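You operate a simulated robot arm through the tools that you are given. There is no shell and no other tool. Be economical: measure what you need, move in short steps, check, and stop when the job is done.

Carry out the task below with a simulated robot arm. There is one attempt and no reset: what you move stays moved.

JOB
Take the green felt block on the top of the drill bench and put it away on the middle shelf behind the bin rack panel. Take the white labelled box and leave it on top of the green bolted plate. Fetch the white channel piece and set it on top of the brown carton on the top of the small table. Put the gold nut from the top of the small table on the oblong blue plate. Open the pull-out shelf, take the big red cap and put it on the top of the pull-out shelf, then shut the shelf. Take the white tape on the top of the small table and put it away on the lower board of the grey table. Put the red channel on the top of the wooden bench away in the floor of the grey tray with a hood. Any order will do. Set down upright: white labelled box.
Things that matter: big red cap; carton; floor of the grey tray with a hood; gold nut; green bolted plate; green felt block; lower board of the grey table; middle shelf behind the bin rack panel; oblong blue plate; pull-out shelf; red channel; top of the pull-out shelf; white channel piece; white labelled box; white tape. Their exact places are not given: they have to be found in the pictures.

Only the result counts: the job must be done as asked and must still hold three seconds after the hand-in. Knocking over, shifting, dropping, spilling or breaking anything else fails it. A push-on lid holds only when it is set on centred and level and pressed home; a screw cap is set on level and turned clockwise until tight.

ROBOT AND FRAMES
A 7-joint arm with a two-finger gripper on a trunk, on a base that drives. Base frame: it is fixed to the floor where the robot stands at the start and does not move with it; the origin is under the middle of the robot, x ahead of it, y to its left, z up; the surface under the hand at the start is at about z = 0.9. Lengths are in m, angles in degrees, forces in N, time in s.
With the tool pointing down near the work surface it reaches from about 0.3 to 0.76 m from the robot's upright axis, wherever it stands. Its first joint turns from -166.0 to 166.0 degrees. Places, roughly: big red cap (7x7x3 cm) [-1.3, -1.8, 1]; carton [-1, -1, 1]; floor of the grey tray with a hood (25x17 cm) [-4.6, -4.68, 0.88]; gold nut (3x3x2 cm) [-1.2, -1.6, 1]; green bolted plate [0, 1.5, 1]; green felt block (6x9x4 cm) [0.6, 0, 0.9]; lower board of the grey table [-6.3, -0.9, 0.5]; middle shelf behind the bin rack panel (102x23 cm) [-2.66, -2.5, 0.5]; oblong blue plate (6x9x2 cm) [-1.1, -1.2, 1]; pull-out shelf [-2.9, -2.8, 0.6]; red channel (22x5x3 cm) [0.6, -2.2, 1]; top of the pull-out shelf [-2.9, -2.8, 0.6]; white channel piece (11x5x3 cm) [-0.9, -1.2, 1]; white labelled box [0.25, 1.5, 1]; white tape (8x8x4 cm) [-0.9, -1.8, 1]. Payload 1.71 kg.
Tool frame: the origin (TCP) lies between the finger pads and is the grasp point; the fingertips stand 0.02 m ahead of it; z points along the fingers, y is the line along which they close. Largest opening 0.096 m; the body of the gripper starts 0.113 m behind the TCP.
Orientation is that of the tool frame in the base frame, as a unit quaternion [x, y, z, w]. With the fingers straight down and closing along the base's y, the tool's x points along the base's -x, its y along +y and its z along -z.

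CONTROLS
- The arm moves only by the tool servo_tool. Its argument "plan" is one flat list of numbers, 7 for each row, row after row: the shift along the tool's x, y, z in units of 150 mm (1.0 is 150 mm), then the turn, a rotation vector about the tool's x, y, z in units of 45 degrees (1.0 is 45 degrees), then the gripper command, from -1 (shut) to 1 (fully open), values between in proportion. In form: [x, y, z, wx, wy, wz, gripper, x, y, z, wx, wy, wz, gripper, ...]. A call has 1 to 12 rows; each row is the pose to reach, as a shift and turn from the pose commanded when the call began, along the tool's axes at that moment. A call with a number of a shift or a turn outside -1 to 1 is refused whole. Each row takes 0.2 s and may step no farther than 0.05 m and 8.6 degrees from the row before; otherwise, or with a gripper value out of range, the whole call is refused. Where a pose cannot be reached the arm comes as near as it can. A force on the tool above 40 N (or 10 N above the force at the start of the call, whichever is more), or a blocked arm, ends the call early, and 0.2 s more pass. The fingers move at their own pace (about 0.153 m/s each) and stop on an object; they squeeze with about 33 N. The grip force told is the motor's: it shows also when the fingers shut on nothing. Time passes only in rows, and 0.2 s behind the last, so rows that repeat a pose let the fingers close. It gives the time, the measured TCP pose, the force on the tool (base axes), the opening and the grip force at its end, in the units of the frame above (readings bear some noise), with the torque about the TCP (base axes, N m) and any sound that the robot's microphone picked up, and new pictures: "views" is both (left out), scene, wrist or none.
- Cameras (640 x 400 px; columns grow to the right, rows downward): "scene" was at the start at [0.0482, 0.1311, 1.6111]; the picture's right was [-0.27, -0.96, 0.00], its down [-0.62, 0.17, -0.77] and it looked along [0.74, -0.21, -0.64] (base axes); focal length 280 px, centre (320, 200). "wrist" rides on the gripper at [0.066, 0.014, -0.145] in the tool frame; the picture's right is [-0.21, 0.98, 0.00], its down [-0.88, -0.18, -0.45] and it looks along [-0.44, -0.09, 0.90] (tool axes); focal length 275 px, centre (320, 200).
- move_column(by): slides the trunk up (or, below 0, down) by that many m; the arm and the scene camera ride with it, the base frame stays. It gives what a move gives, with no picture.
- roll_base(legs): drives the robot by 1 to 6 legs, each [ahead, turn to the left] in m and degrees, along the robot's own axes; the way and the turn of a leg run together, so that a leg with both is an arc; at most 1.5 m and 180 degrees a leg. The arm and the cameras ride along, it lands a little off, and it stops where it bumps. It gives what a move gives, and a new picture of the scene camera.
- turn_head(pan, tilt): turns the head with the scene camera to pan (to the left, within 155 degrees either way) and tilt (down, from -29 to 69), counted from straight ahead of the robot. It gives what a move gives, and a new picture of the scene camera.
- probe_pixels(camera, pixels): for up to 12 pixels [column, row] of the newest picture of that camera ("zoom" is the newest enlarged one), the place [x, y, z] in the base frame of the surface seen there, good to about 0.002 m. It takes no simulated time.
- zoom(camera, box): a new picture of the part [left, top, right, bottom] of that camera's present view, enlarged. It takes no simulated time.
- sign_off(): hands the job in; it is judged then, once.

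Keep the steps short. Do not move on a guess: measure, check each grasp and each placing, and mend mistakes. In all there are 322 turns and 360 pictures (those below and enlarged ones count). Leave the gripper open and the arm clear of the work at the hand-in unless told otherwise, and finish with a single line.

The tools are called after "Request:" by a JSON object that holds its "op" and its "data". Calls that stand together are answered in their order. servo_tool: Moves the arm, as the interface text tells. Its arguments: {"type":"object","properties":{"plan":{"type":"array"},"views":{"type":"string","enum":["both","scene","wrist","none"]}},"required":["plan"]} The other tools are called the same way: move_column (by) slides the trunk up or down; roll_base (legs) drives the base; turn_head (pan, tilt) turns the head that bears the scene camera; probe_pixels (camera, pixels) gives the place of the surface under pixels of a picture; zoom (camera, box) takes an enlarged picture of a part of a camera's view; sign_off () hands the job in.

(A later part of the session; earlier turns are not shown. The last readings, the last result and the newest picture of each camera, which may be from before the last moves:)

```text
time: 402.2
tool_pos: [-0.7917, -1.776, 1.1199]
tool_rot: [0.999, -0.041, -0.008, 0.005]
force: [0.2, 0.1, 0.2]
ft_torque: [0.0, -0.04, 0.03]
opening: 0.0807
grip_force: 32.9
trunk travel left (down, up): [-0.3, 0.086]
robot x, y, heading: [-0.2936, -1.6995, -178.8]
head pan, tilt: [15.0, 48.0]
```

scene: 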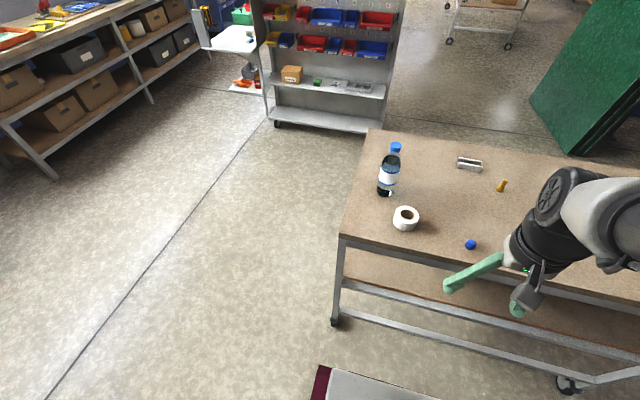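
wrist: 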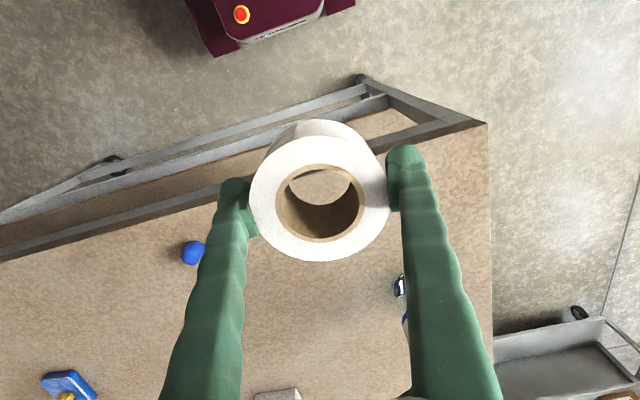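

Request:
{"op": "servo_tool", "data": {"plan": [0.25, 0, -0.1, 0, 0, 0, -1, 0.5, 0, -0.2, 0, 0, 0, -1, 0.75, 0, -0.3, 0, 0, 0, -1, 0.85, 0, -0.4, 0, 0, 0, -1, 0.85, 0, -0.4, 0, 0, 0, -1], "views": "none"}}

Request:
{"op": "roll_base", "data": {"legs": [[0, -91], [1.45, 0], [0, 85], [1.5, 0], [0.3, 0], [0, 27]]}}

```text
time: 403.4
tool_pos: [-0.6643, -1.7854, 1.1803]
tool_rot: [0.999, -0.04, -0.008, 0.004]
force: [0.3, -0.3, 0.2]
ft_torque: [0.02, -0.01, -0.04]
opening: 0.0807
grip_force: 33.1
trunk travel left (down, up): [-0.3, 0.086]
robot x, y, heading: [-0.2966, -1.7017, -179.1]
head pan, tilt: [15.0, 48.0]
```

```text
time: 431.0
tool_pos: [-2.4231, -0.3053, 1.1806]
tool_rot: [0.989, 0.146, -0.007, 0.006]
force: [-0.4, -0.5, -0.1]
ft_torque: [0.02, -0.01, 0.02]
opening: 0.0781
grip_force: 32.3
trunk travel left (down, up): [-0.3, 0.086]
robot x, y, heading: [-2.1134, -0.0882, -157.4]
head pan, tilt: [15.0, 48.0]
```

scene: 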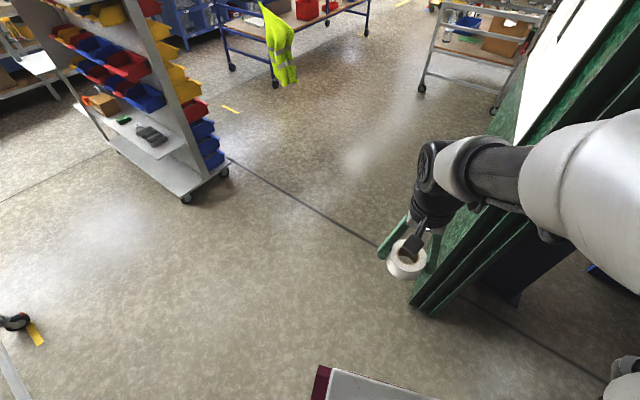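

Request:
{"op": "roll_base", "data": {"legs": [[0, 12.4], [1.0, 0], [0, -27], [0.9, 0]]}}

Request:
{"op": "turn_head", "data": {"pan": 0, "tilt": 25}}

```text
time: 443.6
tool_pos: [-4.1553, -0.9138, 1.1844]
tool_rot: [1.0, 0.021, -0.015, 0.006]
force: [-0.2, 0.1, -0.9]
ft_torque: [0.01, 0.0, 0.0]
opening: 0.0752
grip_force: 32.7
trunk travel left (down, up): [-0.3, 0.086]
robot x, y, heading: [-3.8188, -0.7867, -172.1]
head pan, tilt: [15.0, 48.0]
```

scene: 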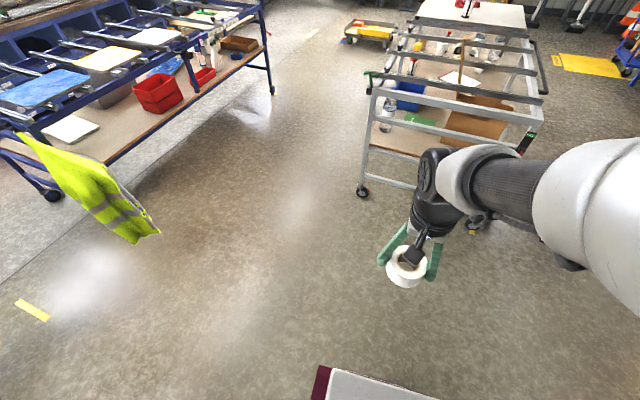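

```text
time: 444.5
tool_pos: [-4.1356, -0.9106, 1.1904]
tool_rot: [0.999, 0.02, -0.025, 0.007]
force: [0.8, -1.4, 0.0]
ft_torque: [-0.01, 0.0, 0.01]
opening: 0.0754
grip_force: 32.9
trunk travel left (down, up): [-0.3, 0.086]
robot x, y, heading: [-3.8132, -0.7884, -172.1]
head pan, tilt: [0.0, 25.0]
```

scene: 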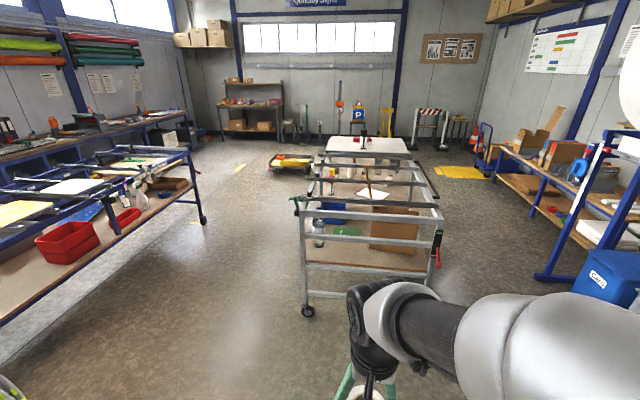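

Request:
{"op": "zoom", "data": {"camera": "scene", "box": [280, 120, 460, 320]}}

Request:
{"op": "servo_tool", "data": {"plan": [0, 0, 0, 0, 0, 0, -1], "views": "wrist"}}

Request:
{"op": "probe_pixels", "data": {"camera": "scene", "pixels": [[305, 290], [300, 215], [440, 225], [340, 268], [400, 265], [350, 245], [320, 210], [318, 235], [350, 212], [310, 258], [400, 255], [420, 210]]}}

```text
2.00 times, centred on (370, 220) of scene
```

zoom: 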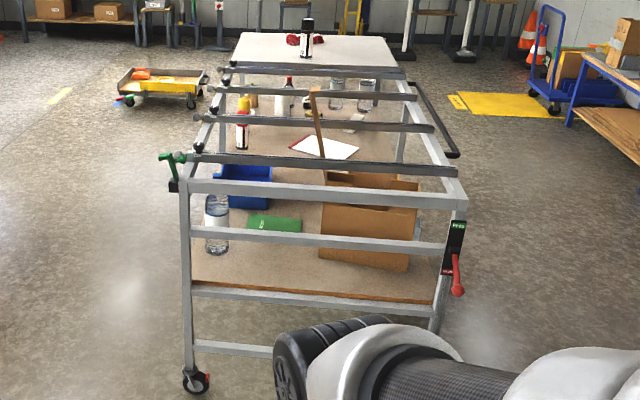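

```text
time: 444.9
tool_pos: [-4.1364, -0.9102, 1.1895]
tool_rot: [0.999, 0.02, -0.024, 0.007]
force: [0.6, 0.1, -0.1]
ft_torque: [-0.02, 0.05, -0.01]
opening: 0.0754
grip_force: 33.0
trunk travel left (down, up): [-0.3, 0.086]
robot x, y, heading: [-3.8154, -0.7862, -171.9]
head pan, tilt: [0.0, 25.0]
```

wrist: 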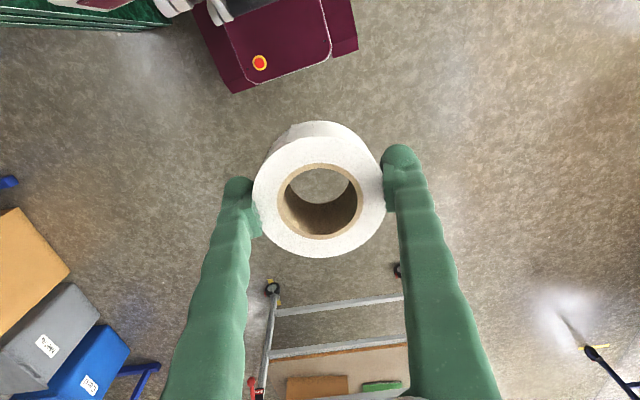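

```text
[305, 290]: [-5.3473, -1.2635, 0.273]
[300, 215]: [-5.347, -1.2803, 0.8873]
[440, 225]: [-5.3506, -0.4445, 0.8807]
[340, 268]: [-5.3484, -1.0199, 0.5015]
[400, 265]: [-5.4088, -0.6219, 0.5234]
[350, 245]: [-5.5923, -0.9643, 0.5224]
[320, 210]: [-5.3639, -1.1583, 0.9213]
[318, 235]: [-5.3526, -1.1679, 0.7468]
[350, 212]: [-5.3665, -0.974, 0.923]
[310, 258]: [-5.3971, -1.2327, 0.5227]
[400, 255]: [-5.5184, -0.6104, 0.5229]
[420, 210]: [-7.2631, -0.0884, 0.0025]
```

Request:
{"op": "probe_pixels", "data": {"camera": "zoom", "pixels": [[300, 191], [300, 162], [300, 125], [300, 92], [300, 70], [250, 50], [200, 182], [215, 115], [448, 180], [425, 110], [300, 245], [260, 270]]}}

```text
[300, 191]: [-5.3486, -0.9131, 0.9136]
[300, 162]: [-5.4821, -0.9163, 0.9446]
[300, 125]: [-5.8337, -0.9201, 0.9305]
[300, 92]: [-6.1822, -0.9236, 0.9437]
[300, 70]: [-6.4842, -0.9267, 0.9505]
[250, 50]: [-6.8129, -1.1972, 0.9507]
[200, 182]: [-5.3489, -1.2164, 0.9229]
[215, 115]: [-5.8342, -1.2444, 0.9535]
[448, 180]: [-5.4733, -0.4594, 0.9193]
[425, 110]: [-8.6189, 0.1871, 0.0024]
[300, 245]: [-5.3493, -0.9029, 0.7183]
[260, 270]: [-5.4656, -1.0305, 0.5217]
```

Request:
{"op": "probe_pixels", "data": {"camera": "scene", "pixels": [[203, 222], [190, 155], [120, 232], [10, 318], [195, 175], [300, 310]]}}

Request:
{"op": "roll_base", "data": {"legs": [[0, 38], [1.1, 0], [0, -46], [0.6, 0]]}}

Request:
{"op": "turn_head", "data": {"pan": -35, "tilt": 30}}

```text
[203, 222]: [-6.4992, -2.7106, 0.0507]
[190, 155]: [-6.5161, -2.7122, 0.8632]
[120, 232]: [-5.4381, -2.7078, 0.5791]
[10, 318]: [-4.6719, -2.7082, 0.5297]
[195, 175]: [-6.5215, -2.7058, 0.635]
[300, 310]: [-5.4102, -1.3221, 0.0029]
```

```text
time: 458.3
tool_pos: [-5.4422, -1.5799, 1.1703]
tool_rot: [0.995, -0.096, -0.019, 0.025]
force: [-0.4, 2.8, 1.0]
ft_torque: [-0.18, -0.07, 0.02]
opening: 0.0749
grip_force: 33.0
trunk travel left (down, up): [-0.3, 0.086]
robot x, y, heading: [-5.0848, -1.5856, 177.2]
head pan, tilt: [0.0, 25.0]
stopped in leg 4: the robot was blocked; the commanded pose is now the measured one
```

scene: 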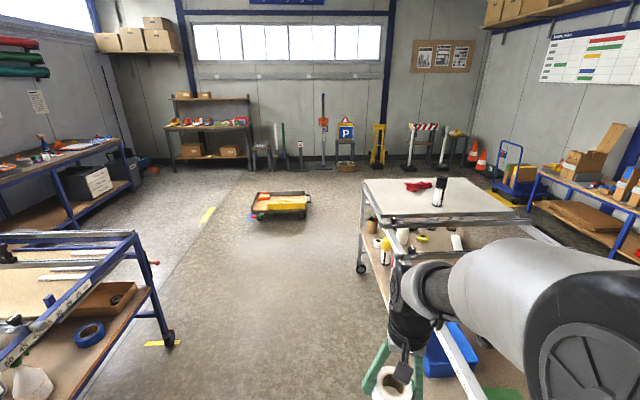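

```text
time: 459.4
tool_pos: [-5.446, -1.5914, 1.169]
tool_rot: [0.995, -0.094, -0.017, 0.02]
force: [-0.4, -1.0, 0.1]
ft_torque: [0.11, 0.03, 0.01]
opening: 0.0748
grip_force: 33.3
trunk travel left (down, up): [-0.3, 0.086]
robot x, y, heading: [-5.0897, -1.5892, 176.7]
head pan, tilt: [-35.0, 30.0]
```

scene: 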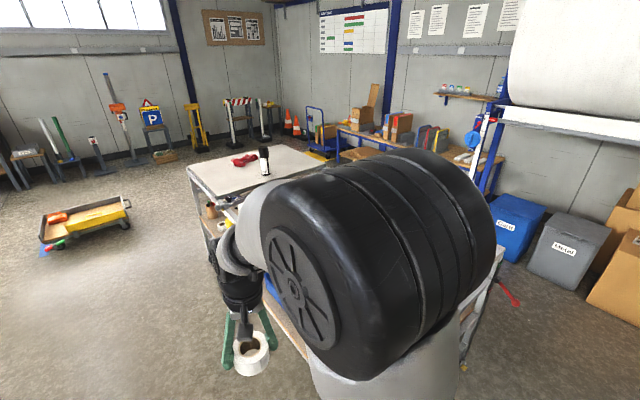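

Request:
{"op": "roll_base", "data": {"legs": [[-0.2, 0], [0, 60], [0.45, 0], [0, -57]]}}

Request:
{"op": "turn_head", "data": {"pan": -35, "tilt": 35}}

```text
time: 469.6
tool_pos: [-5.5138, -1.9848, 1.1639]
tool_rot: [0.997, -0.075, -0.008, 0.023]
force: [0.1, 0.0, 0.0]
ft_torque: [0.01, 0.01, -0.01]
opening: 0.0741
grip_force: 32.8
trunk travel left (down, up): [-0.3, 0.086]
robot x, y, heading: [-5.1386, -1.9781, 179.3]
head pan, tilt: [-35.0, 30.0]
```

scene: 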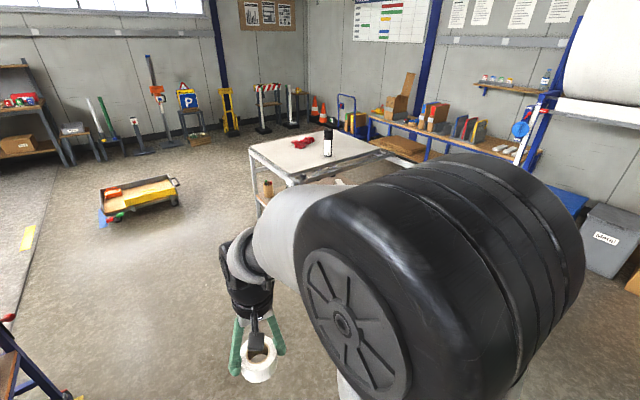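

```text
time: 470.2
tool_pos: [-5.4976, -1.9864, 1.1681]
tool_rot: [0.997, -0.076, -0.015, 0.022]
force: [0.1, -0.2, 0.2]
ft_torque: [-0.03, 0.09, 0.02]
opening: 0.0738
grip_force: 32.7
trunk travel left (down, up): [-0.3, 0.086]
robot x, y, heading: [-5.1365, -1.9754, 179.3]
head pan, tilt: [-35.0, 35.0]
```

scene: 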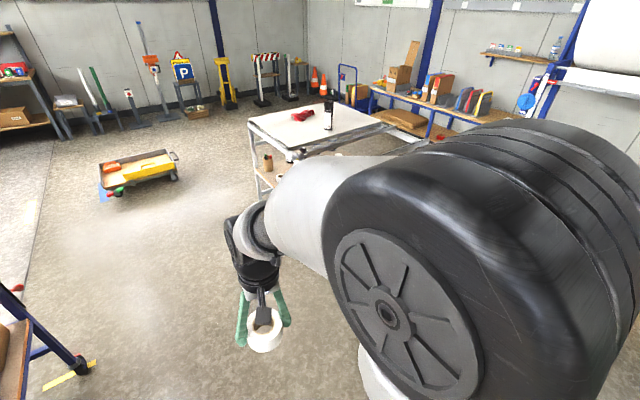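

Request:
{"op": "roll_base", "data": {"legs": [[0.65, 0], [0, -89]]}}

Request:
{"op": "turn_head", "data": {"pan": 25, "tilt": 40}}

Request:
{"op": "turn_head", "data": {"pan": -28, "tilt": 40}}

```text
time: 478.6
tool_pos: [-5.8053, -1.6094, 1.1691]
tool_rot: [-0.654, 0.756, 0.027, -0.005]
force: [0.0, 0.4, -0.3]
ft_torque: [-0.02, 0.01, 0.0]
opening: 0.0735
grip_force: 33.0
trunk travel left (down, up): [-0.3, 0.086]
robot x, y, heading: [-5.7941, -1.9699, 89.6]
head pan, tilt: [-35.0, 35.0]
```

scene: 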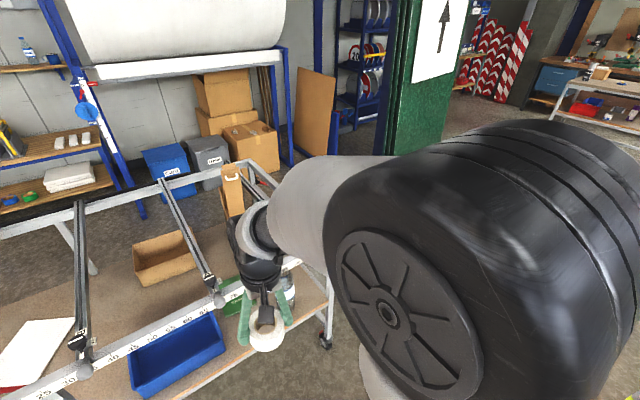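

```text
time: 479.9
tool_pos: [-5.8039, -1.6276, 1.1738]
tool_rot: [-0.653, 0.756, 0.034, 0.002]
force: [0.1, 1.3, -0.2]
ft_torque: [0.03, 0.03, 0.03]
opening: 0.074
grip_force: 33.3
trunk travel left (down, up): [-0.3, 0.086]
robot x, y, heading: [-5.7925, -1.9658, 89.5]
head pan, tilt: [25.0, 40.0]
```

scene: 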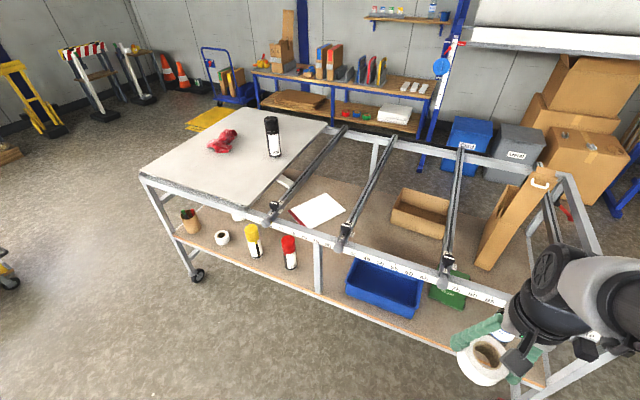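

```text
time: 481.2
tool_pos: [-5.8034, -1.6269, 1.1722]
tool_rot: [-0.654, 0.756, 0.033, 0.0]
force: [1.2, 0.0, -0.1]
ft_torque: [-0.04, 0.0, -0.01]
opening: 0.0738
grip_force: 32.9
trunk travel left (down, up): [-0.3, 0.086]
robot x, y, heading: [-5.7932, -1.97, 89.4]
head pan, tilt: [-28.0, 40.0]
```

scene: 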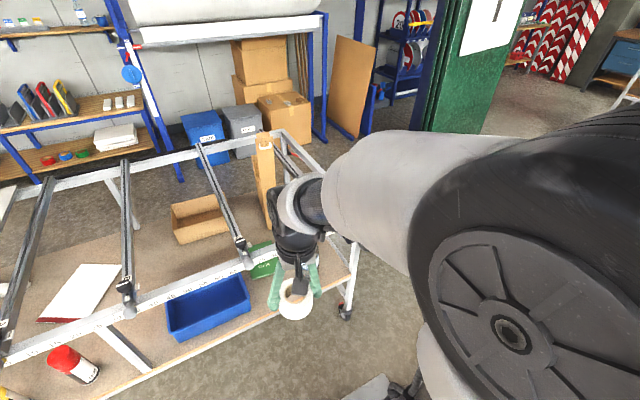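

Request:
{"op": "turn_head", "data": {"pan": 25, "tilt": 40}}

Request:
{"op": "zoom", "data": {"camera": "scene", "box": [170, 170, 490, 370]}}

Request:
{"op": "probe_pixels", "data": {"camera": "scene", "pixels": [[270, 265], [305, 275], [335, 275], [320, 250], [340, 255], [250, 258], [290, 265], [318, 288], [348, 280], [352, 262], [345, 225], [330, 240]]}}

```text
time: 482.4
tool_pos: [-5.8041, -1.6271, 1.1738]
tool_rot: [-0.654, 0.756, 0.032, 0.0]
force: [0.3, 0.6, -0.9]
ft_torque: [0.03, 0.01, 0.02]
opening: 0.0738
grip_force: 32.8
trunk travel left (down, up): [-0.3, 0.086]
robot x, y, heading: [-5.7949, -1.9671, 89.4]
head pan, tilt: [25.0, 40.0]
```

scene: 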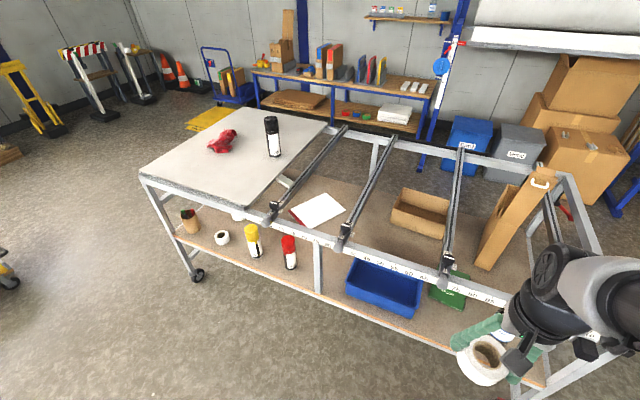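

```text
2.00 times, centred on (330, 270) of scene
```

zoom: 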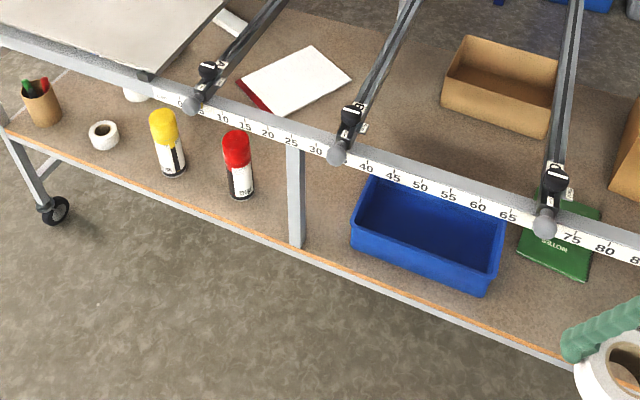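

```text
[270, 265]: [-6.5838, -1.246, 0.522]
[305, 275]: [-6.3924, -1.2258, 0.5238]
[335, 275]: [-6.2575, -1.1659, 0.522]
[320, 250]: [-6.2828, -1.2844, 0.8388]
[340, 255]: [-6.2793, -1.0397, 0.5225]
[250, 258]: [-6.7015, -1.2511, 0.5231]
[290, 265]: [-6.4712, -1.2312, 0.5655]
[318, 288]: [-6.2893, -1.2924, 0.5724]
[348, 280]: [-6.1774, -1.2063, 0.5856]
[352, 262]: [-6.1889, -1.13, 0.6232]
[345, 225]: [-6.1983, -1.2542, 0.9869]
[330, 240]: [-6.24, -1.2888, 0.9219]
```

Request:
{"op": "probe_pixels", "data": {"camera": "zoom", "pixels": [[272, 118], [240, 85], [350, 80], [330, 110], [310, 105], [390, 130], [420, 150], [365, 190], [500, 225], [445, 105], [545, 135], [400, 90]]}}

Request:
{"op": "probe_pixels", "data": {"camera": "zoom", "pixels": [[210, 90], [350, 115], [390, 40], [330, 145], [200, 100], [560, 190], [575, 30], [480, 150], [240, 190], [370, 175], [265, 200], [450, 165]]}}

```text
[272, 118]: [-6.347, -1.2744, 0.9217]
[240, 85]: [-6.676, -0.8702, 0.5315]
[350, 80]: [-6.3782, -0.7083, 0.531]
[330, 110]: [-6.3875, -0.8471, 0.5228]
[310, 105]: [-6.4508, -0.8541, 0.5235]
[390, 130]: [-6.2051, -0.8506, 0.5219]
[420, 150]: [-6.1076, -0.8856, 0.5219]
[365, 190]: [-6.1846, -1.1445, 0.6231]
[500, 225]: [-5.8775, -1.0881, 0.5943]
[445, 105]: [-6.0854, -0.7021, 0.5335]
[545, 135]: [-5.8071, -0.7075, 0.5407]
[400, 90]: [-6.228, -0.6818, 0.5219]
```

```text
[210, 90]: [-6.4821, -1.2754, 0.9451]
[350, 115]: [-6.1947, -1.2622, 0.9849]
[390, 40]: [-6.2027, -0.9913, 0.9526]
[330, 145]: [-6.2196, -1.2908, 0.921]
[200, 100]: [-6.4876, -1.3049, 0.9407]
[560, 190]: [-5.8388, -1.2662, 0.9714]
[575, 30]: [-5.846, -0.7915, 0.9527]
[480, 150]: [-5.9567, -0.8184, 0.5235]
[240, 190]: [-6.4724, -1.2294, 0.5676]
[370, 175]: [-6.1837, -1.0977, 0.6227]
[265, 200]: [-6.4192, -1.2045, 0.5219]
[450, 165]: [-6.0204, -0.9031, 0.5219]
```

Request:
{"op": "roll_base", "data": {"legs": [[0, 90.6], [0.5, 0], [0, -90], [0.34, 0]]}}

Request:
{"op": "turn_head", "data": {"pan": 20, "tilt": 50}}

Request:
{"op": "servo_tool", "data": {"plan": [0, 0, 0, 0, 0, 0, -1], "views": "wrist"}}

```text
time: 496.7
tool_pos: [-6.3009, -1.2915, 1.1737]
tool_rot: [-0.653, 0.756, 0.034, 0.001]
force: [0.2, 0.1, -0.4]
ft_torque: [0.03, -0.01, 0.0]
opening: 0.0734
grip_force: 33.3
trunk travel left (down, up): [-0.3, 0.086]
robot x, y, heading: [-6.2913, -1.6298, 89.3]
head pan, tilt: [25.0, 40.0]
```

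scene: 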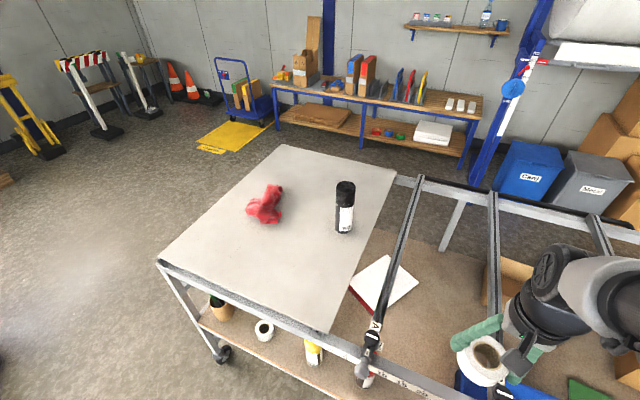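

```text
time: 497.4
tool_pos: [-6.2995, -1.3092, 1.1788]
tool_rot: [-0.652, 0.757, 0.04, 0.006]
force: [1.5, -0.8, 0.1]
ft_torque: [0.03, -0.01, 0.0]
opening: 0.0732
grip_force: 33.0
trunk travel left (down, up): [-0.3, 0.086]
robot x, y, heading: [-6.2941, -1.634, 89.7]
head pan, tilt: [20.0, 50.0]
```

scene: 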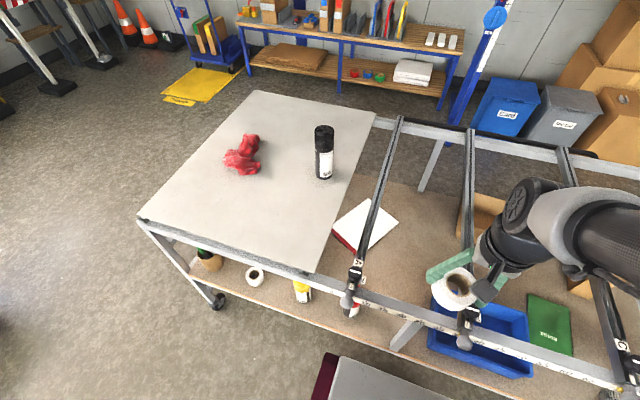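

```text
time: 497.8
tool_pos: [-6.2999, -1.308, 1.1777]
tool_rot: [-0.653, 0.756, 0.038, 0.006]
force: [0.5, -0.5, -0.5]
ft_torque: [0.01, 0.01, -0.01]
opening: 0.0733
grip_force: 33.1
trunk travel left (down, up): [-0.3, 0.086]
robot x, y, heading: [-6.2923, -1.6323, 89.9]
head pan, tilt: [20.0, 50.0]
```

wrist: 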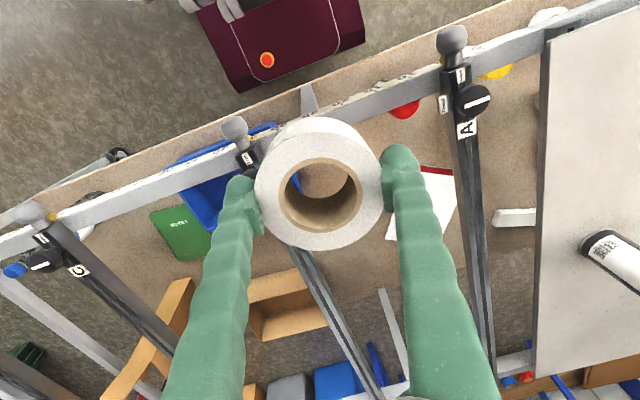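

Request:
{"op": "probe_pixels", "data": {"camera": "wrist", "pixels": [[475, 220], [460, 130], [487, 290], [320, 285], [345, 350], [250, 165], [400, 120], [425, 150], [385, 265], [350, 110], [430, 215], [382, 225]]}}

Request:
{"op": "probe_pixels", "data": {"camera": "scene", "pixels": [[400, 260], [385, 280], [415, 275], [375, 290], [350, 308], [420, 300], [430, 255], [395, 215], [440, 300], [365, 250]]}}

```text
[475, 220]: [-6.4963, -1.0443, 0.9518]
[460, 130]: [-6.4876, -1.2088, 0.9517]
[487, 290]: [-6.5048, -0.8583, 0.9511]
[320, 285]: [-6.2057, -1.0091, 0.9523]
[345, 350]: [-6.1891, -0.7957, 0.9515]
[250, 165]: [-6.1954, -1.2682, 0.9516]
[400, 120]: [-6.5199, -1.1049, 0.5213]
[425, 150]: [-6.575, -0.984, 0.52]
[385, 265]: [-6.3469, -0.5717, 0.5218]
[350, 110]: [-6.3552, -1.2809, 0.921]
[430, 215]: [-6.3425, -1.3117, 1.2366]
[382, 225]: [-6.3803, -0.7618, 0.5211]
```

```text
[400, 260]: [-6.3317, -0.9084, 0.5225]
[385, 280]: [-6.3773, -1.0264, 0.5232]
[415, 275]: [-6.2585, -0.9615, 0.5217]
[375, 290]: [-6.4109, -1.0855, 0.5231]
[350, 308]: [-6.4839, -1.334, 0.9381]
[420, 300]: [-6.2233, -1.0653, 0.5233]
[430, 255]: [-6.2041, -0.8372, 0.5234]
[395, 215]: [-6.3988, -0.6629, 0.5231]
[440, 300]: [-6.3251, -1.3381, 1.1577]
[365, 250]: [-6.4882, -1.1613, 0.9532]
```

Request:
{"op": "servo_tool", "data": {"plan": [-0.23, 0.07, 0, 0.016, 0.018, 0, -1, -0.46, 0.14, 0, 0.032, 0.036, 0, -1, -0.7, 0.21, 0, 0.048, 0.055, 0, -1, -0.93, 0.28, 0, 0.063, 0.074, 0, -1, -0.93, 0.28, 0, 0.063, 0.074, 0, -1], "views": "none"}}

Request:
{"op": "servo_tool", "data": {"plan": [-0.23, 0.07, 0.1, 0, 0, 0, -1, -0.46, 0.14, 0.2, 0, 0, 0, -1, -0.7, 0.21, 0.3, 0, 0, 0, -1, -0.93, 0.28, 0.4, 0, 0, 0, -1, -0.93, 0.28, 0.4, 0, 0, 0, -1], "views": "both"}}

```text
time: 499.0
tool_pos: [-6.3214, -1.1656, 1.1885]
tool_rot: [-0.653, 0.757, 0.002, 0.0]
force: [1.1, 0.7, 0.0]
ft_torque: [0.0, 0.01, 0.01]
opening: 0.0735
grip_force: 33.0
trunk travel left (down, up): [-0.3, 0.086]
robot x, y, heading: [-6.2905, -1.6282, 89.5]
head pan, tilt: [20.0, 50.0]
```

```text
time: 500.2
tool_pos: [-6.3426, -1.0208, 1.1291]
tool_rot: [-0.653, 0.757, 0.002, 0.0]
force: [-0.3, 0.6, -0.6]
ft_torque: [0.02, 0.04, -0.02]
opening: 0.0735
grip_force: 33.0
trunk travel left (down, up): [-0.3, 0.086]
robot x, y, heading: [-6.2917, -1.6322, 89.8]
head pan, tilt: [20.0, 50.0]
```

scene: 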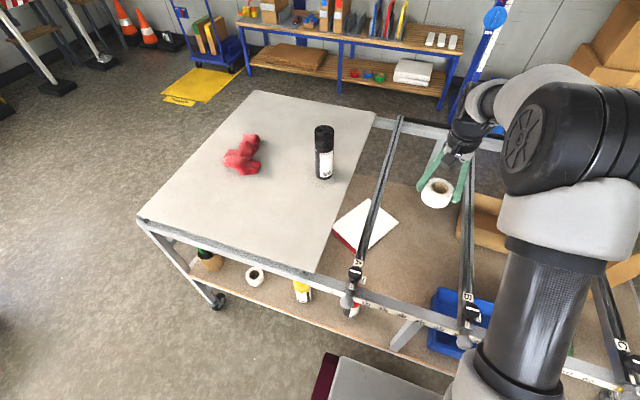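
wrist: 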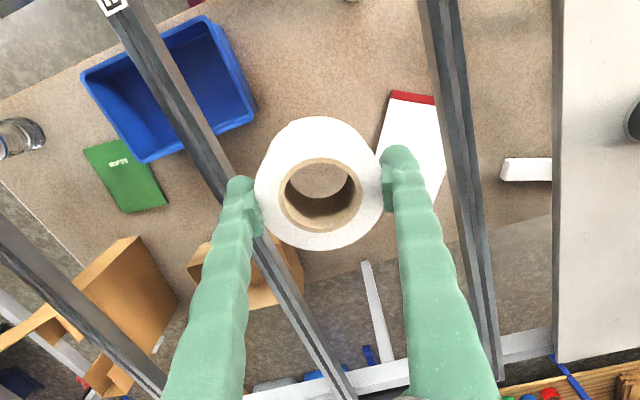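

Request:
{"op": "probe_pixels", "data": {"camera": "wrist", "pixels": [[200, 170], [220, 165], [195, 110], [170, 70], [300, 320], [290, 270], [435, 60], [460, 200], [300, 100], [350, 90], [260, 140], [370, 130]]}}

```text
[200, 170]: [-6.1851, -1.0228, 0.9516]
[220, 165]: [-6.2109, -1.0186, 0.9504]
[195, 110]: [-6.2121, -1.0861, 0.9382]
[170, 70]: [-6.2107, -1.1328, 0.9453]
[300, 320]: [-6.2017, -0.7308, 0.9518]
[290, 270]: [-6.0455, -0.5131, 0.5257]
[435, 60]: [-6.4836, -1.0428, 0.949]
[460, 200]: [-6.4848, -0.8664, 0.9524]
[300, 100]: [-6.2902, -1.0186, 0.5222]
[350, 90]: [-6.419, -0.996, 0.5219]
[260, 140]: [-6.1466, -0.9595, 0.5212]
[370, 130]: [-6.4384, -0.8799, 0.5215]
```

Request:
{"op": "servo_tool", "data": {"plan": [0, 0, 0.25, 0, 0, 0, -1, 0, 0, 0.5, 0, 0, 0, -1, 0, 0, 0.75, 0, 0, 0, -1, 0, 0, 1, 0, 0, 0, -1, 0, 0, 1, 0, 0, 0, -1], "views": "none"}}

Request:
{"op": "servo_tool", "data": {"plan": [0, 0, 0.25, 0, 0, 0, -1, 0, 0, 0.5, 0, 0, 0, -1, 0, 0, 0.75, 0, 0, 0, -1, 0, 0, 1, 0, 0, 0, -1, 0, 0, 1, 0, 0, 0, -1], "views": "scene"}}

```text
time: 501.4
tool_pos: [-6.3427, -1.0207, 0.979]
tool_rot: [-0.653, 0.757, 0.001, 0.001]
force: [0.8, -0.7, -0.3]
ft_torque: [0.06, -0.01, 0.01]
opening: 0.0732
grip_force: 32.9
trunk travel left (down, up): [-0.3, 0.086]
robot x, y, heading: [-6.2908, -1.6325, 89.6]
head pan, tilt: [20.0, 50.0]
```

```text
time: 502.6
tool_pos: [-6.3444, -1.0211, 0.8283]
tool_rot: [-0.653, 0.757, 0.001, 0.0]
force: [-0.3, -0.3, -0.8]
ft_torque: [0.01, 0.02, 0.0]
opening: 0.0732
grip_force: 33.1
trunk travel left (down, up): [-0.3, 0.086]
robot x, y, heading: [-6.2897, -1.6309, 89.7]
head pan, tilt: [20.0, 50.0]
```

scene: 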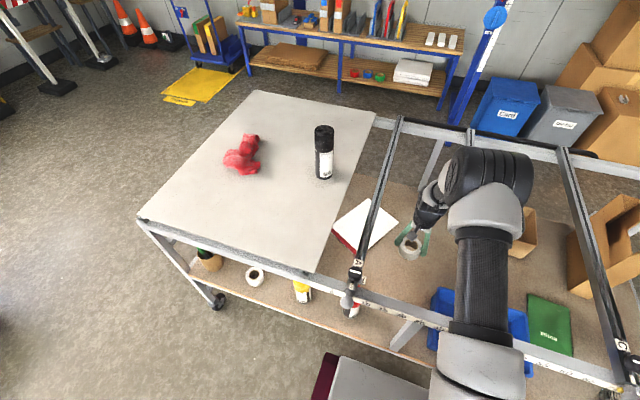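

Request:
{"op": "probe_pixels", "data": {"camera": "scene", "pixels": [[460, 185], [500, 180], [450, 205], [485, 260], [430, 205], [420, 220], [440, 185], [480, 320]]}}

Request:
{"op": "servo_tool", "data": {"plan": [0, 0, 0.25, 0, 0, 0, -1, 0, 0, 0.5, 0, 0, 0, -1, 0, 0, 0.5, 0, 0, 0, -1], "views": "both"}}

```text
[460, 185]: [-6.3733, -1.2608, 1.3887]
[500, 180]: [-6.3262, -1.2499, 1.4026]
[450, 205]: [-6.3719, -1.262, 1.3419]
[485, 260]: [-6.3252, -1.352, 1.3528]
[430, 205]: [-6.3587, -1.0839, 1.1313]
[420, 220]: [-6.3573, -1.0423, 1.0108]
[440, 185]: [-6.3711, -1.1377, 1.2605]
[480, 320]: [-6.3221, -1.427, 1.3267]
```

```text
time: 503.4
tool_pos: [-6.3442, -1.0193, 0.754]
tool_rot: [-0.653, 0.757, 0.001, 0.0]
force: [-0.7, 0.2, -0.6]
ft_torque: [-0.01, -0.01, 0.0]
opening: 0.073
grip_force: 33.2
trunk travel left (down, up): [-0.3, 0.086]
robot x, y, heading: [-6.2912, -1.6281, 89.7]
head pan, tilt: [20.0, 50.0]
```

scene: 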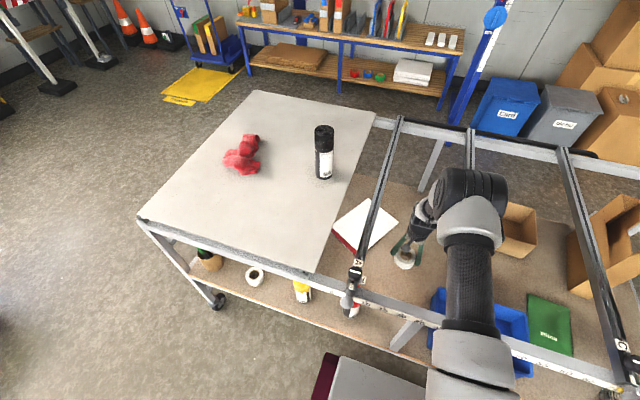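
wrist: 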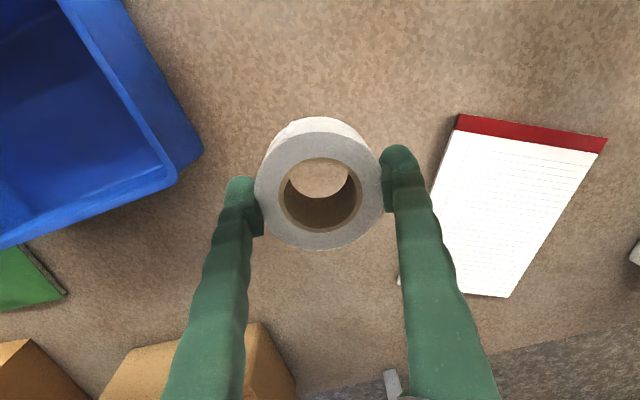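

Request:
{"op": "servo_tool", "data": {"plan": [0, 0, 0.25, 0, 0, 0, -1, 0, 0, 0.5, 0, 0, 0, -1, 0, 0, 0.75, 0, 0, 0, -1, 0, 0, 1, 0, 0, 0, -1, 0, 0, 1, 0, 0, 0, -1], "views": "both"}}

```text
time: 504.6
tool_pos: [-6.3431, -1.0197, 0.6024]
tool_rot: [-0.653, 0.758, 0.001, 0.0]
force: [-0.2, 0.2, -0.3]
ft_torque: [0.01, -0.02, 0.03]
opening: 0.0733
grip_force: 33.0
trunk travel left (down, up): [-0.3, 0.086]
robot x, y, heading: [-6.2895, -1.6335, 89.7]
head pan, tilt: [20.0, 50.0]
```

scene: 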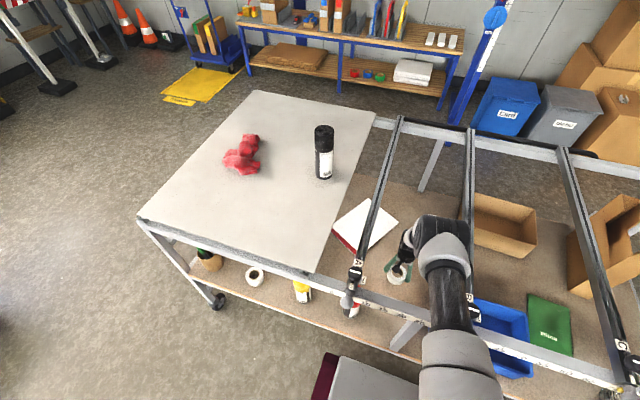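
wrist: 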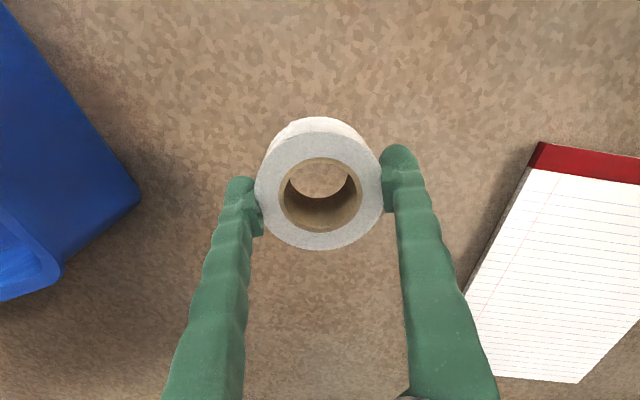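

Request:
{"op": "probe_pixels", "data": {"camera": "scene", "pixels": [[435, 280], [470, 290], [440, 235], [430, 300], [455, 320], [412, 245], [465, 260]]}}

Request:
{"op": "servo_tool", "data": {"plan": [0, 0, 0.15, 0, 0, 0, -1, 0, 0, 0.3, 0, 0, 0, -1, 0, 0, 0.375, 0, 0, 0, -1, 0, 0, 0.375, 0, 0, 0, -1], "views": "none"}}

```text
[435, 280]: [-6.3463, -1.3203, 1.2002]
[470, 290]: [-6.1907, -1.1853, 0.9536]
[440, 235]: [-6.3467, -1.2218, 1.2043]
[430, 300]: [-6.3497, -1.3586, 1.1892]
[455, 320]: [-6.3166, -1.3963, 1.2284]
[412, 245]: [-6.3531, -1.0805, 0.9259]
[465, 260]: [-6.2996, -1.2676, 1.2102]
```

```text
time: 505.5
tool_pos: [-6.3445, -1.0185, 0.5573]
tool_rot: [-0.653, 0.757, 0.007, 0.007]
force: [0.2, -0.5, -1.1]
ft_torque: [-0.01, 0.01, 0.0]
opening: 0.0725
grip_force: 32.8
trunk travel left (down, up): [-0.3, 0.086]
robot x, y, heading: [-6.291, -1.6339, 89.3]
head pan, tilt: [20.0, 50.0]
stopped in row 4: the force on the tool passed its limit at 43 N (the readings are from after the stop); the commanded pose is now the measured one
```

Contact: the tape is on the board. Release and lift.

Request:
{"op": "servo_tool", "data": {"plan": [0, 0, 0, 0, 0, 0, 0.8, 0, 0, 0, 0, 0, 0, 1, 0, 0, 0, 0, 0, 0, 1], "views": "wrist"}}

Request:
{"op": "servo_tool", "data": {"plan": [0, 0, -0.15, 0, 0, 0, 1, 0, 0, -0.35, 0, 0, 0, 1, 0, 0, -0.6, 0, 0, 0, 1, 0, 0, -0.8, 0, 0, 0, 1, 0, 0, -1, 0, 0, 0, 1], "views": "wrist"}}

```text
time: 506.3
tool_pos: [-6.3447, -1.0197, 0.5592]
tool_rot: [-0.653, 0.758, 0.008, 0.007]
force: [-0.1, 0.4, 0.2]
ft_torque: [-0.02, 0.03, 0.02]
opening: 0.0957
grip_force: 0.1
trunk travel left (down, up): [-0.3, 0.086]
robot x, y, heading: [-6.2856, -1.6325, 89.6]
head pan, tilt: [20.0, 50.0]
```

wrist: 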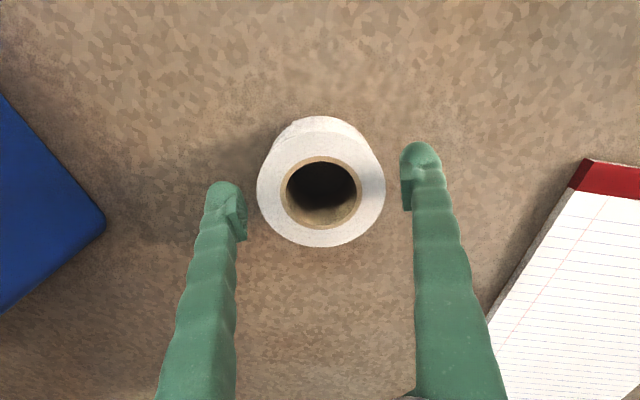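

```text
time: 507.5
tool_pos: [-6.3442, -1.0248, 0.7098]
tool_rot: [-0.653, 0.757, 0.009, 0.006]
force: [0.2, -0.1, -0.2]
ft_torque: [-0.02, 0.0, -0.01]
opening: 0.0958
grip_force: 0.0
trunk travel left (down, up): [-0.3, 0.086]
robot x, y, heading: [-6.2876, -1.6279, 89.5]
head pan, tilt: [20.0, 50.0]
```

wrist: 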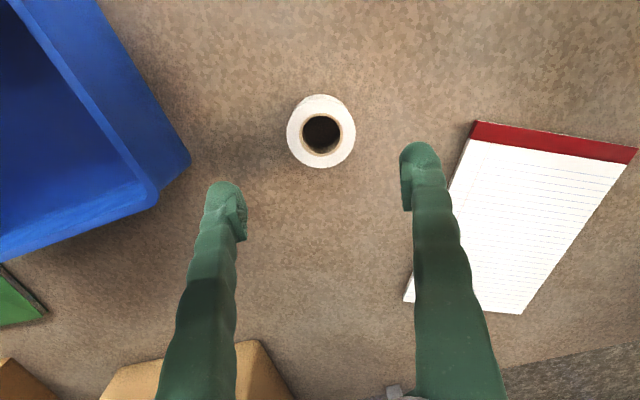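

Request:
{"op": "servo_tool", "data": {"plan": [0, 0, -0.3, 0, 0, 0, 1, 0, 0, -0.6, 0, 0, 0, 1, 0, 0, -0.9, 0, 0, 0, 1, 0, 0, -1, 0, 0, 0, 1], "views": "none"}}

Request:
{"op": "servo_tool", "data": {"plan": [0, 0, -0.3, 0, 0, 0, 1, 0, 0, -0.6, 0, 0, 0, 1, 0, 0, -0.9, 0, 0, 0, 1, 0, 0, -1, 0, 0, 0, 1], "views": "none"}}

Request:
{"op": "servo_tool", "data": {"plan": [0, 0, -0.3, 0, 0, 0, 1, 0, 0, -0.6, 0, 0, 0, 1, 0.25, 0, -0.8, 0, 0, 0, 1, 0.5, 0, -1, 0, 0, 0, 1, 0.75, 0, -1, 0, 0, 0, 1, 1, 0, -1, 0, 0, 0, 1, 1, 0, -1, 0, 0, 0, 1], "views": "none"}}

Request:
{"op": "servo_tool", "data": {"plan": [0.25, 0, 0, 0, 0, 0, 1, 0.5, 0, 0, 0, 0, 0, 1, 0.75, 0, 0, 0, 0, 0, 1, 0.9, 0, 0, 0, 0, 0, 1, 0.9, 0, 0, 0, 0, 0, 1], "views": "scene"}}

```text
time: 508.5
tool_pos: [-6.3453, -1.0279, 0.8573]
tool_rot: [-0.654, 0.756, 0.009, 0.007]
force: [0.6, 1.2, -0.1]
ft_torque: [0.03, 0.02, 0.01]
opening: 0.0959
grip_force: 0.1
trunk travel left (down, up): [-0.3, 0.086]
robot x, y, heading: [-6.2879, -1.6321, 89.6]
head pan, tilt: [20.0, 50.0]
```

```text
time: 509.5
tool_pos: [-6.3427, -1.031, 1.0097]
tool_rot: [-0.653, 0.757, 0.008, 0.006]
force: [-0.2, 0.1, -0.5]
ft_torque: [0.0, -0.03, -0.04]
opening: 0.096
grip_force: 0.0
trunk travel left (down, up): [-0.3, 0.086]
robot x, y, heading: [-6.2903, -1.635, 89.5]
head pan, tilt: [20.0, 50.0]
```

```text
time: 511.1
tool_pos: [-6.3667, -1.1817, 1.1549]
tool_rot: [-0.654, 0.757, 0.007, 0.007]
force: [-0.9, 0.5, 0.0]
ft_torque: [0.02, -0.01, 0.02]
opening: 0.0959
grip_force: 0.1
trunk travel left (down, up): [-0.3, 0.086]
robot x, y, heading: [-6.2928, -1.6314, 89.7]
head pan, tilt: [20.0, 50.0]
```

```text
time: 512.3
tool_pos: [-6.3844, -1.3166, 1.1521]
tool_rot: [-0.654, 0.757, 0.009, 0.006]
force: [-0.3, 0.2, -0.2]
ft_torque: [0.0, -0.01, 0.02]
opening: 0.0958
grip_force: 0.1
trunk travel left (down, up): [-0.3, 0.086]
robot x, y, heading: [-6.2911, -1.6334, 89.5]
head pan, tilt: [20.0, 50.0]
```

scene: 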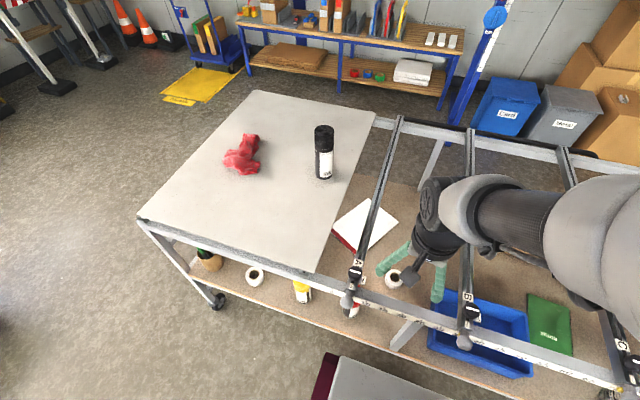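

Request:
{"op": "roll_base", "data": {"legs": [[-0.35, 0], [0, -90], [1.4, 0], [0, 32], [1.3, 0], [0.3, 0]]}}

```text
time: 536.4
tool_pos: [-3.3403, -0.8642, 1.1518]
tool_rot: [-0.212, 0.977, 0.004, 0.009]
force: [0.5, -0.3, -0.4]
ft_torque: [-0.03, 0.07, -0.01]
opening: 0.0961
grip_force: 0.0
trunk travel left (down, up): [-0.3, 0.086]
robot x, y, heading: [-3.5568, -1.1148, 32.6]
head pan, tilt: [20.0, 50.0]
```

scene: 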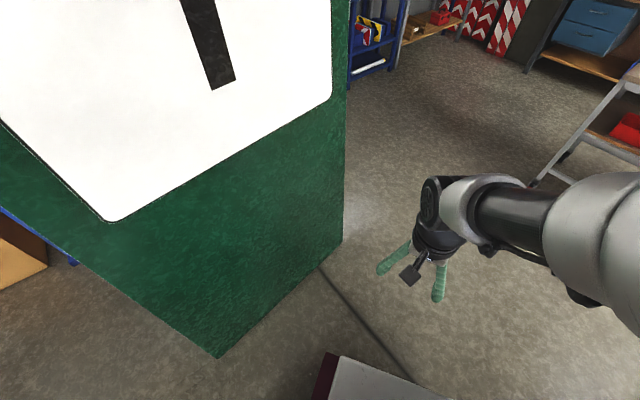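

Request:
{"op": "roll_base", "data": {"legs": [[0, -41], [1.3, 0], [0.3, 0], [0, -82.6], [1.1, 0], [0, 91]]}}

Request:
{"op": "turn_head", "data": {"pan": 0, "tilt": 30}}

```text
time: 561.9
tool_pos: [-1.697, -2.3909, 1.1569]
tool_rot: [0.078, 0.997, 0.002, 0.018]
force: [0.5, 0.3, 0.4]
ft_torque: [0.01, 0.0, -0.01]
opening: 0.0961
grip_force: 0.1
trunk travel left (down, up): [-0.3, 0.086]
robot x, y, heading: [-1.9964, -2.484, -0.6]
head pan, tilt: [20.0, 50.0]
```

scene: 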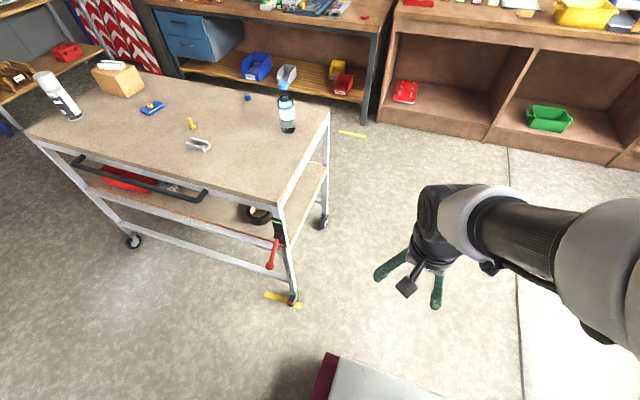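

```text
time: 562.7
tool_pos: [-1.7149, -2.3913, 1.162]
tool_rot: [0.077, 0.997, 0.002, 0.026]
force: [0.6, -0.1, -0.5]
ft_torque: [-0.02, -0.07, 0.03]
opening: 0.0961
grip_force: 0.1
trunk travel left (down, up): [-0.3, 0.086]
robot x, y, heading: [-2.0003, -2.4873, -1.1]
head pan, tilt: [0.0, 30.0]
```

scene: 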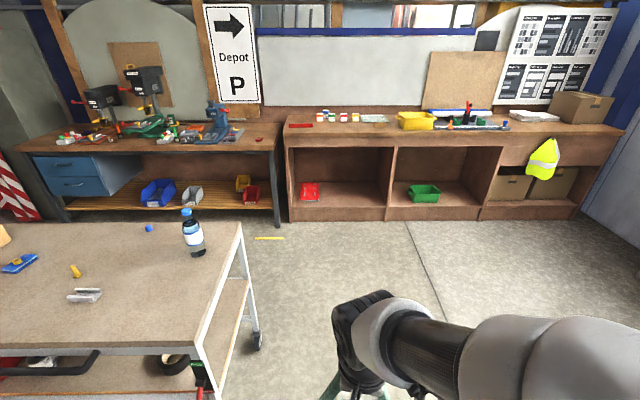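

Request:
{"op": "probe_pixels", "data": {"camera": "scene", "pixels": [[300, 125], [290, 148], [300, 140], [290, 218], [345, 143]]}}

Request:
{"op": "roll_base", "data": {"legs": [[1.5, 0], [0, 10]]}}

Request:
{"op": "turn_head", "data": {"pan": 0, "tilt": 42}}

```text
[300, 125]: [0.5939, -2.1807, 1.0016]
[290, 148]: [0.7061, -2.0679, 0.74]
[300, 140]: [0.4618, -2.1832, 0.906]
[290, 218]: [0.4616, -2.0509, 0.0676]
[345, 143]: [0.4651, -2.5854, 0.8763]
```

```text
time: 571.5
tool_pos: [-0.2197, -2.3679, 1.1598]
tool_rot: [-0.007, 1.0, 0.005, 0.025]
force: [0.6, 0.4, -0.1]
ft_torque: [-0.02, 0.0, 0.01]
opening: 0.0961
grip_force: 0.1
trunk travel left (down, up): [-0.3, 0.086]
robot x, y, heading: [-0.4832, -2.5049, 9.2]
head pan, tilt: [0.0, 30.0]
```

scene: 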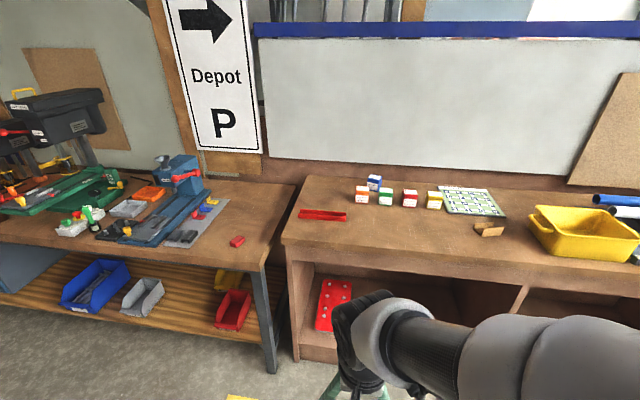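

```text
time: 572.2
tool_pos: [-0.2332, -2.3701, 1.1634]
tool_rot: [-0.006, 0.999, 0.004, 0.031]
force: [0.2, 0.7, -0.1]
ft_torque: [-0.03, 0.01, 0.01]
opening: 0.0959
grip_force: 0.1
trunk travel left (down, up): [-0.3, 0.086]
robot x, y, heading: [-0.4821, -2.5073, 8.8]
head pan, tilt: [0.0, 42.0]
```

scene: 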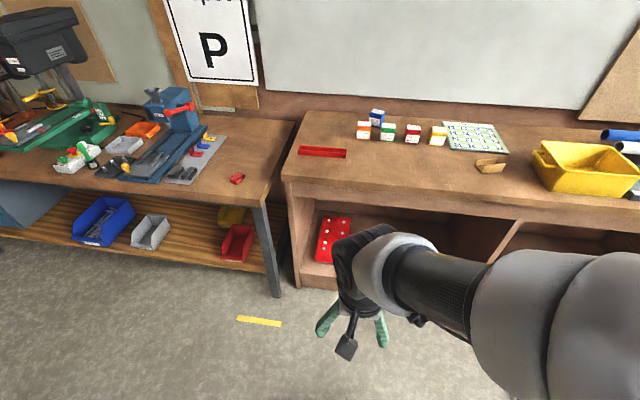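

Request:
{"op": "roll_base", "data": {"legs": [[0, 16.5], [0.58, 0], [0, -25.5]]}}

Request:
{"op": "turn_head", "data": {"pan": 12, "tilt": 42}}

Request:
{"op": "zoom", "data": {"camera": "scene", "box": [220, 130, 420, 250]}}

```text
time: 578.3
tool_pos: [0.3052, -2.1586, 1.1652]
tool_rot: [0.072, 0.997, 0.002, 0.033]
force: [-0.4, 0.4, -0.1]
ft_torque: [0.0, -0.02, 0.03]
opening: 0.0963
grip_force: 0.0
trunk travel left (down, up): [-0.3, 0.086]
robot x, y, heading: [0.0445, -2.2536, -0.1]
head pan, tilt: [0.0, 42.0]
```

scene: 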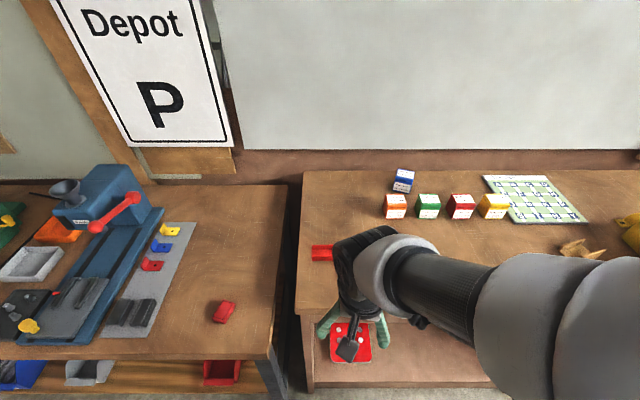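

```text
time: 579.1
tool_pos: [0.294, -2.1606, 1.1658]
tool_rot: [0.072, 0.997, 0.003, 0.038]
force: [1.4, -0.6, 0.2]
ft_torque: [-0.02, 0.04, 0.01]
opening: 0.0955
grip_force: 0.0
trunk travel left (down, up): [-0.3, 0.086]
robot x, y, heading: [0.041, -2.2511, 0.3]
head pan, tilt: [12.0, 42.0]
```

scene: 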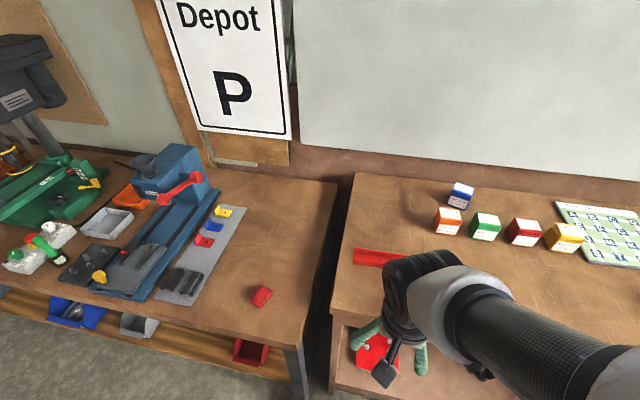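

```text
3.20 times, centred on (320, 190) of scene
```

zoom: 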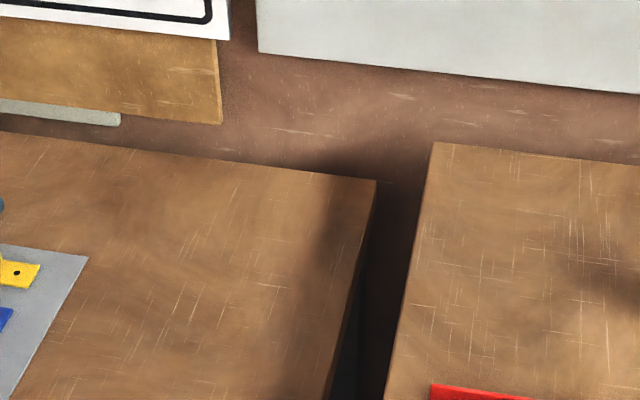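

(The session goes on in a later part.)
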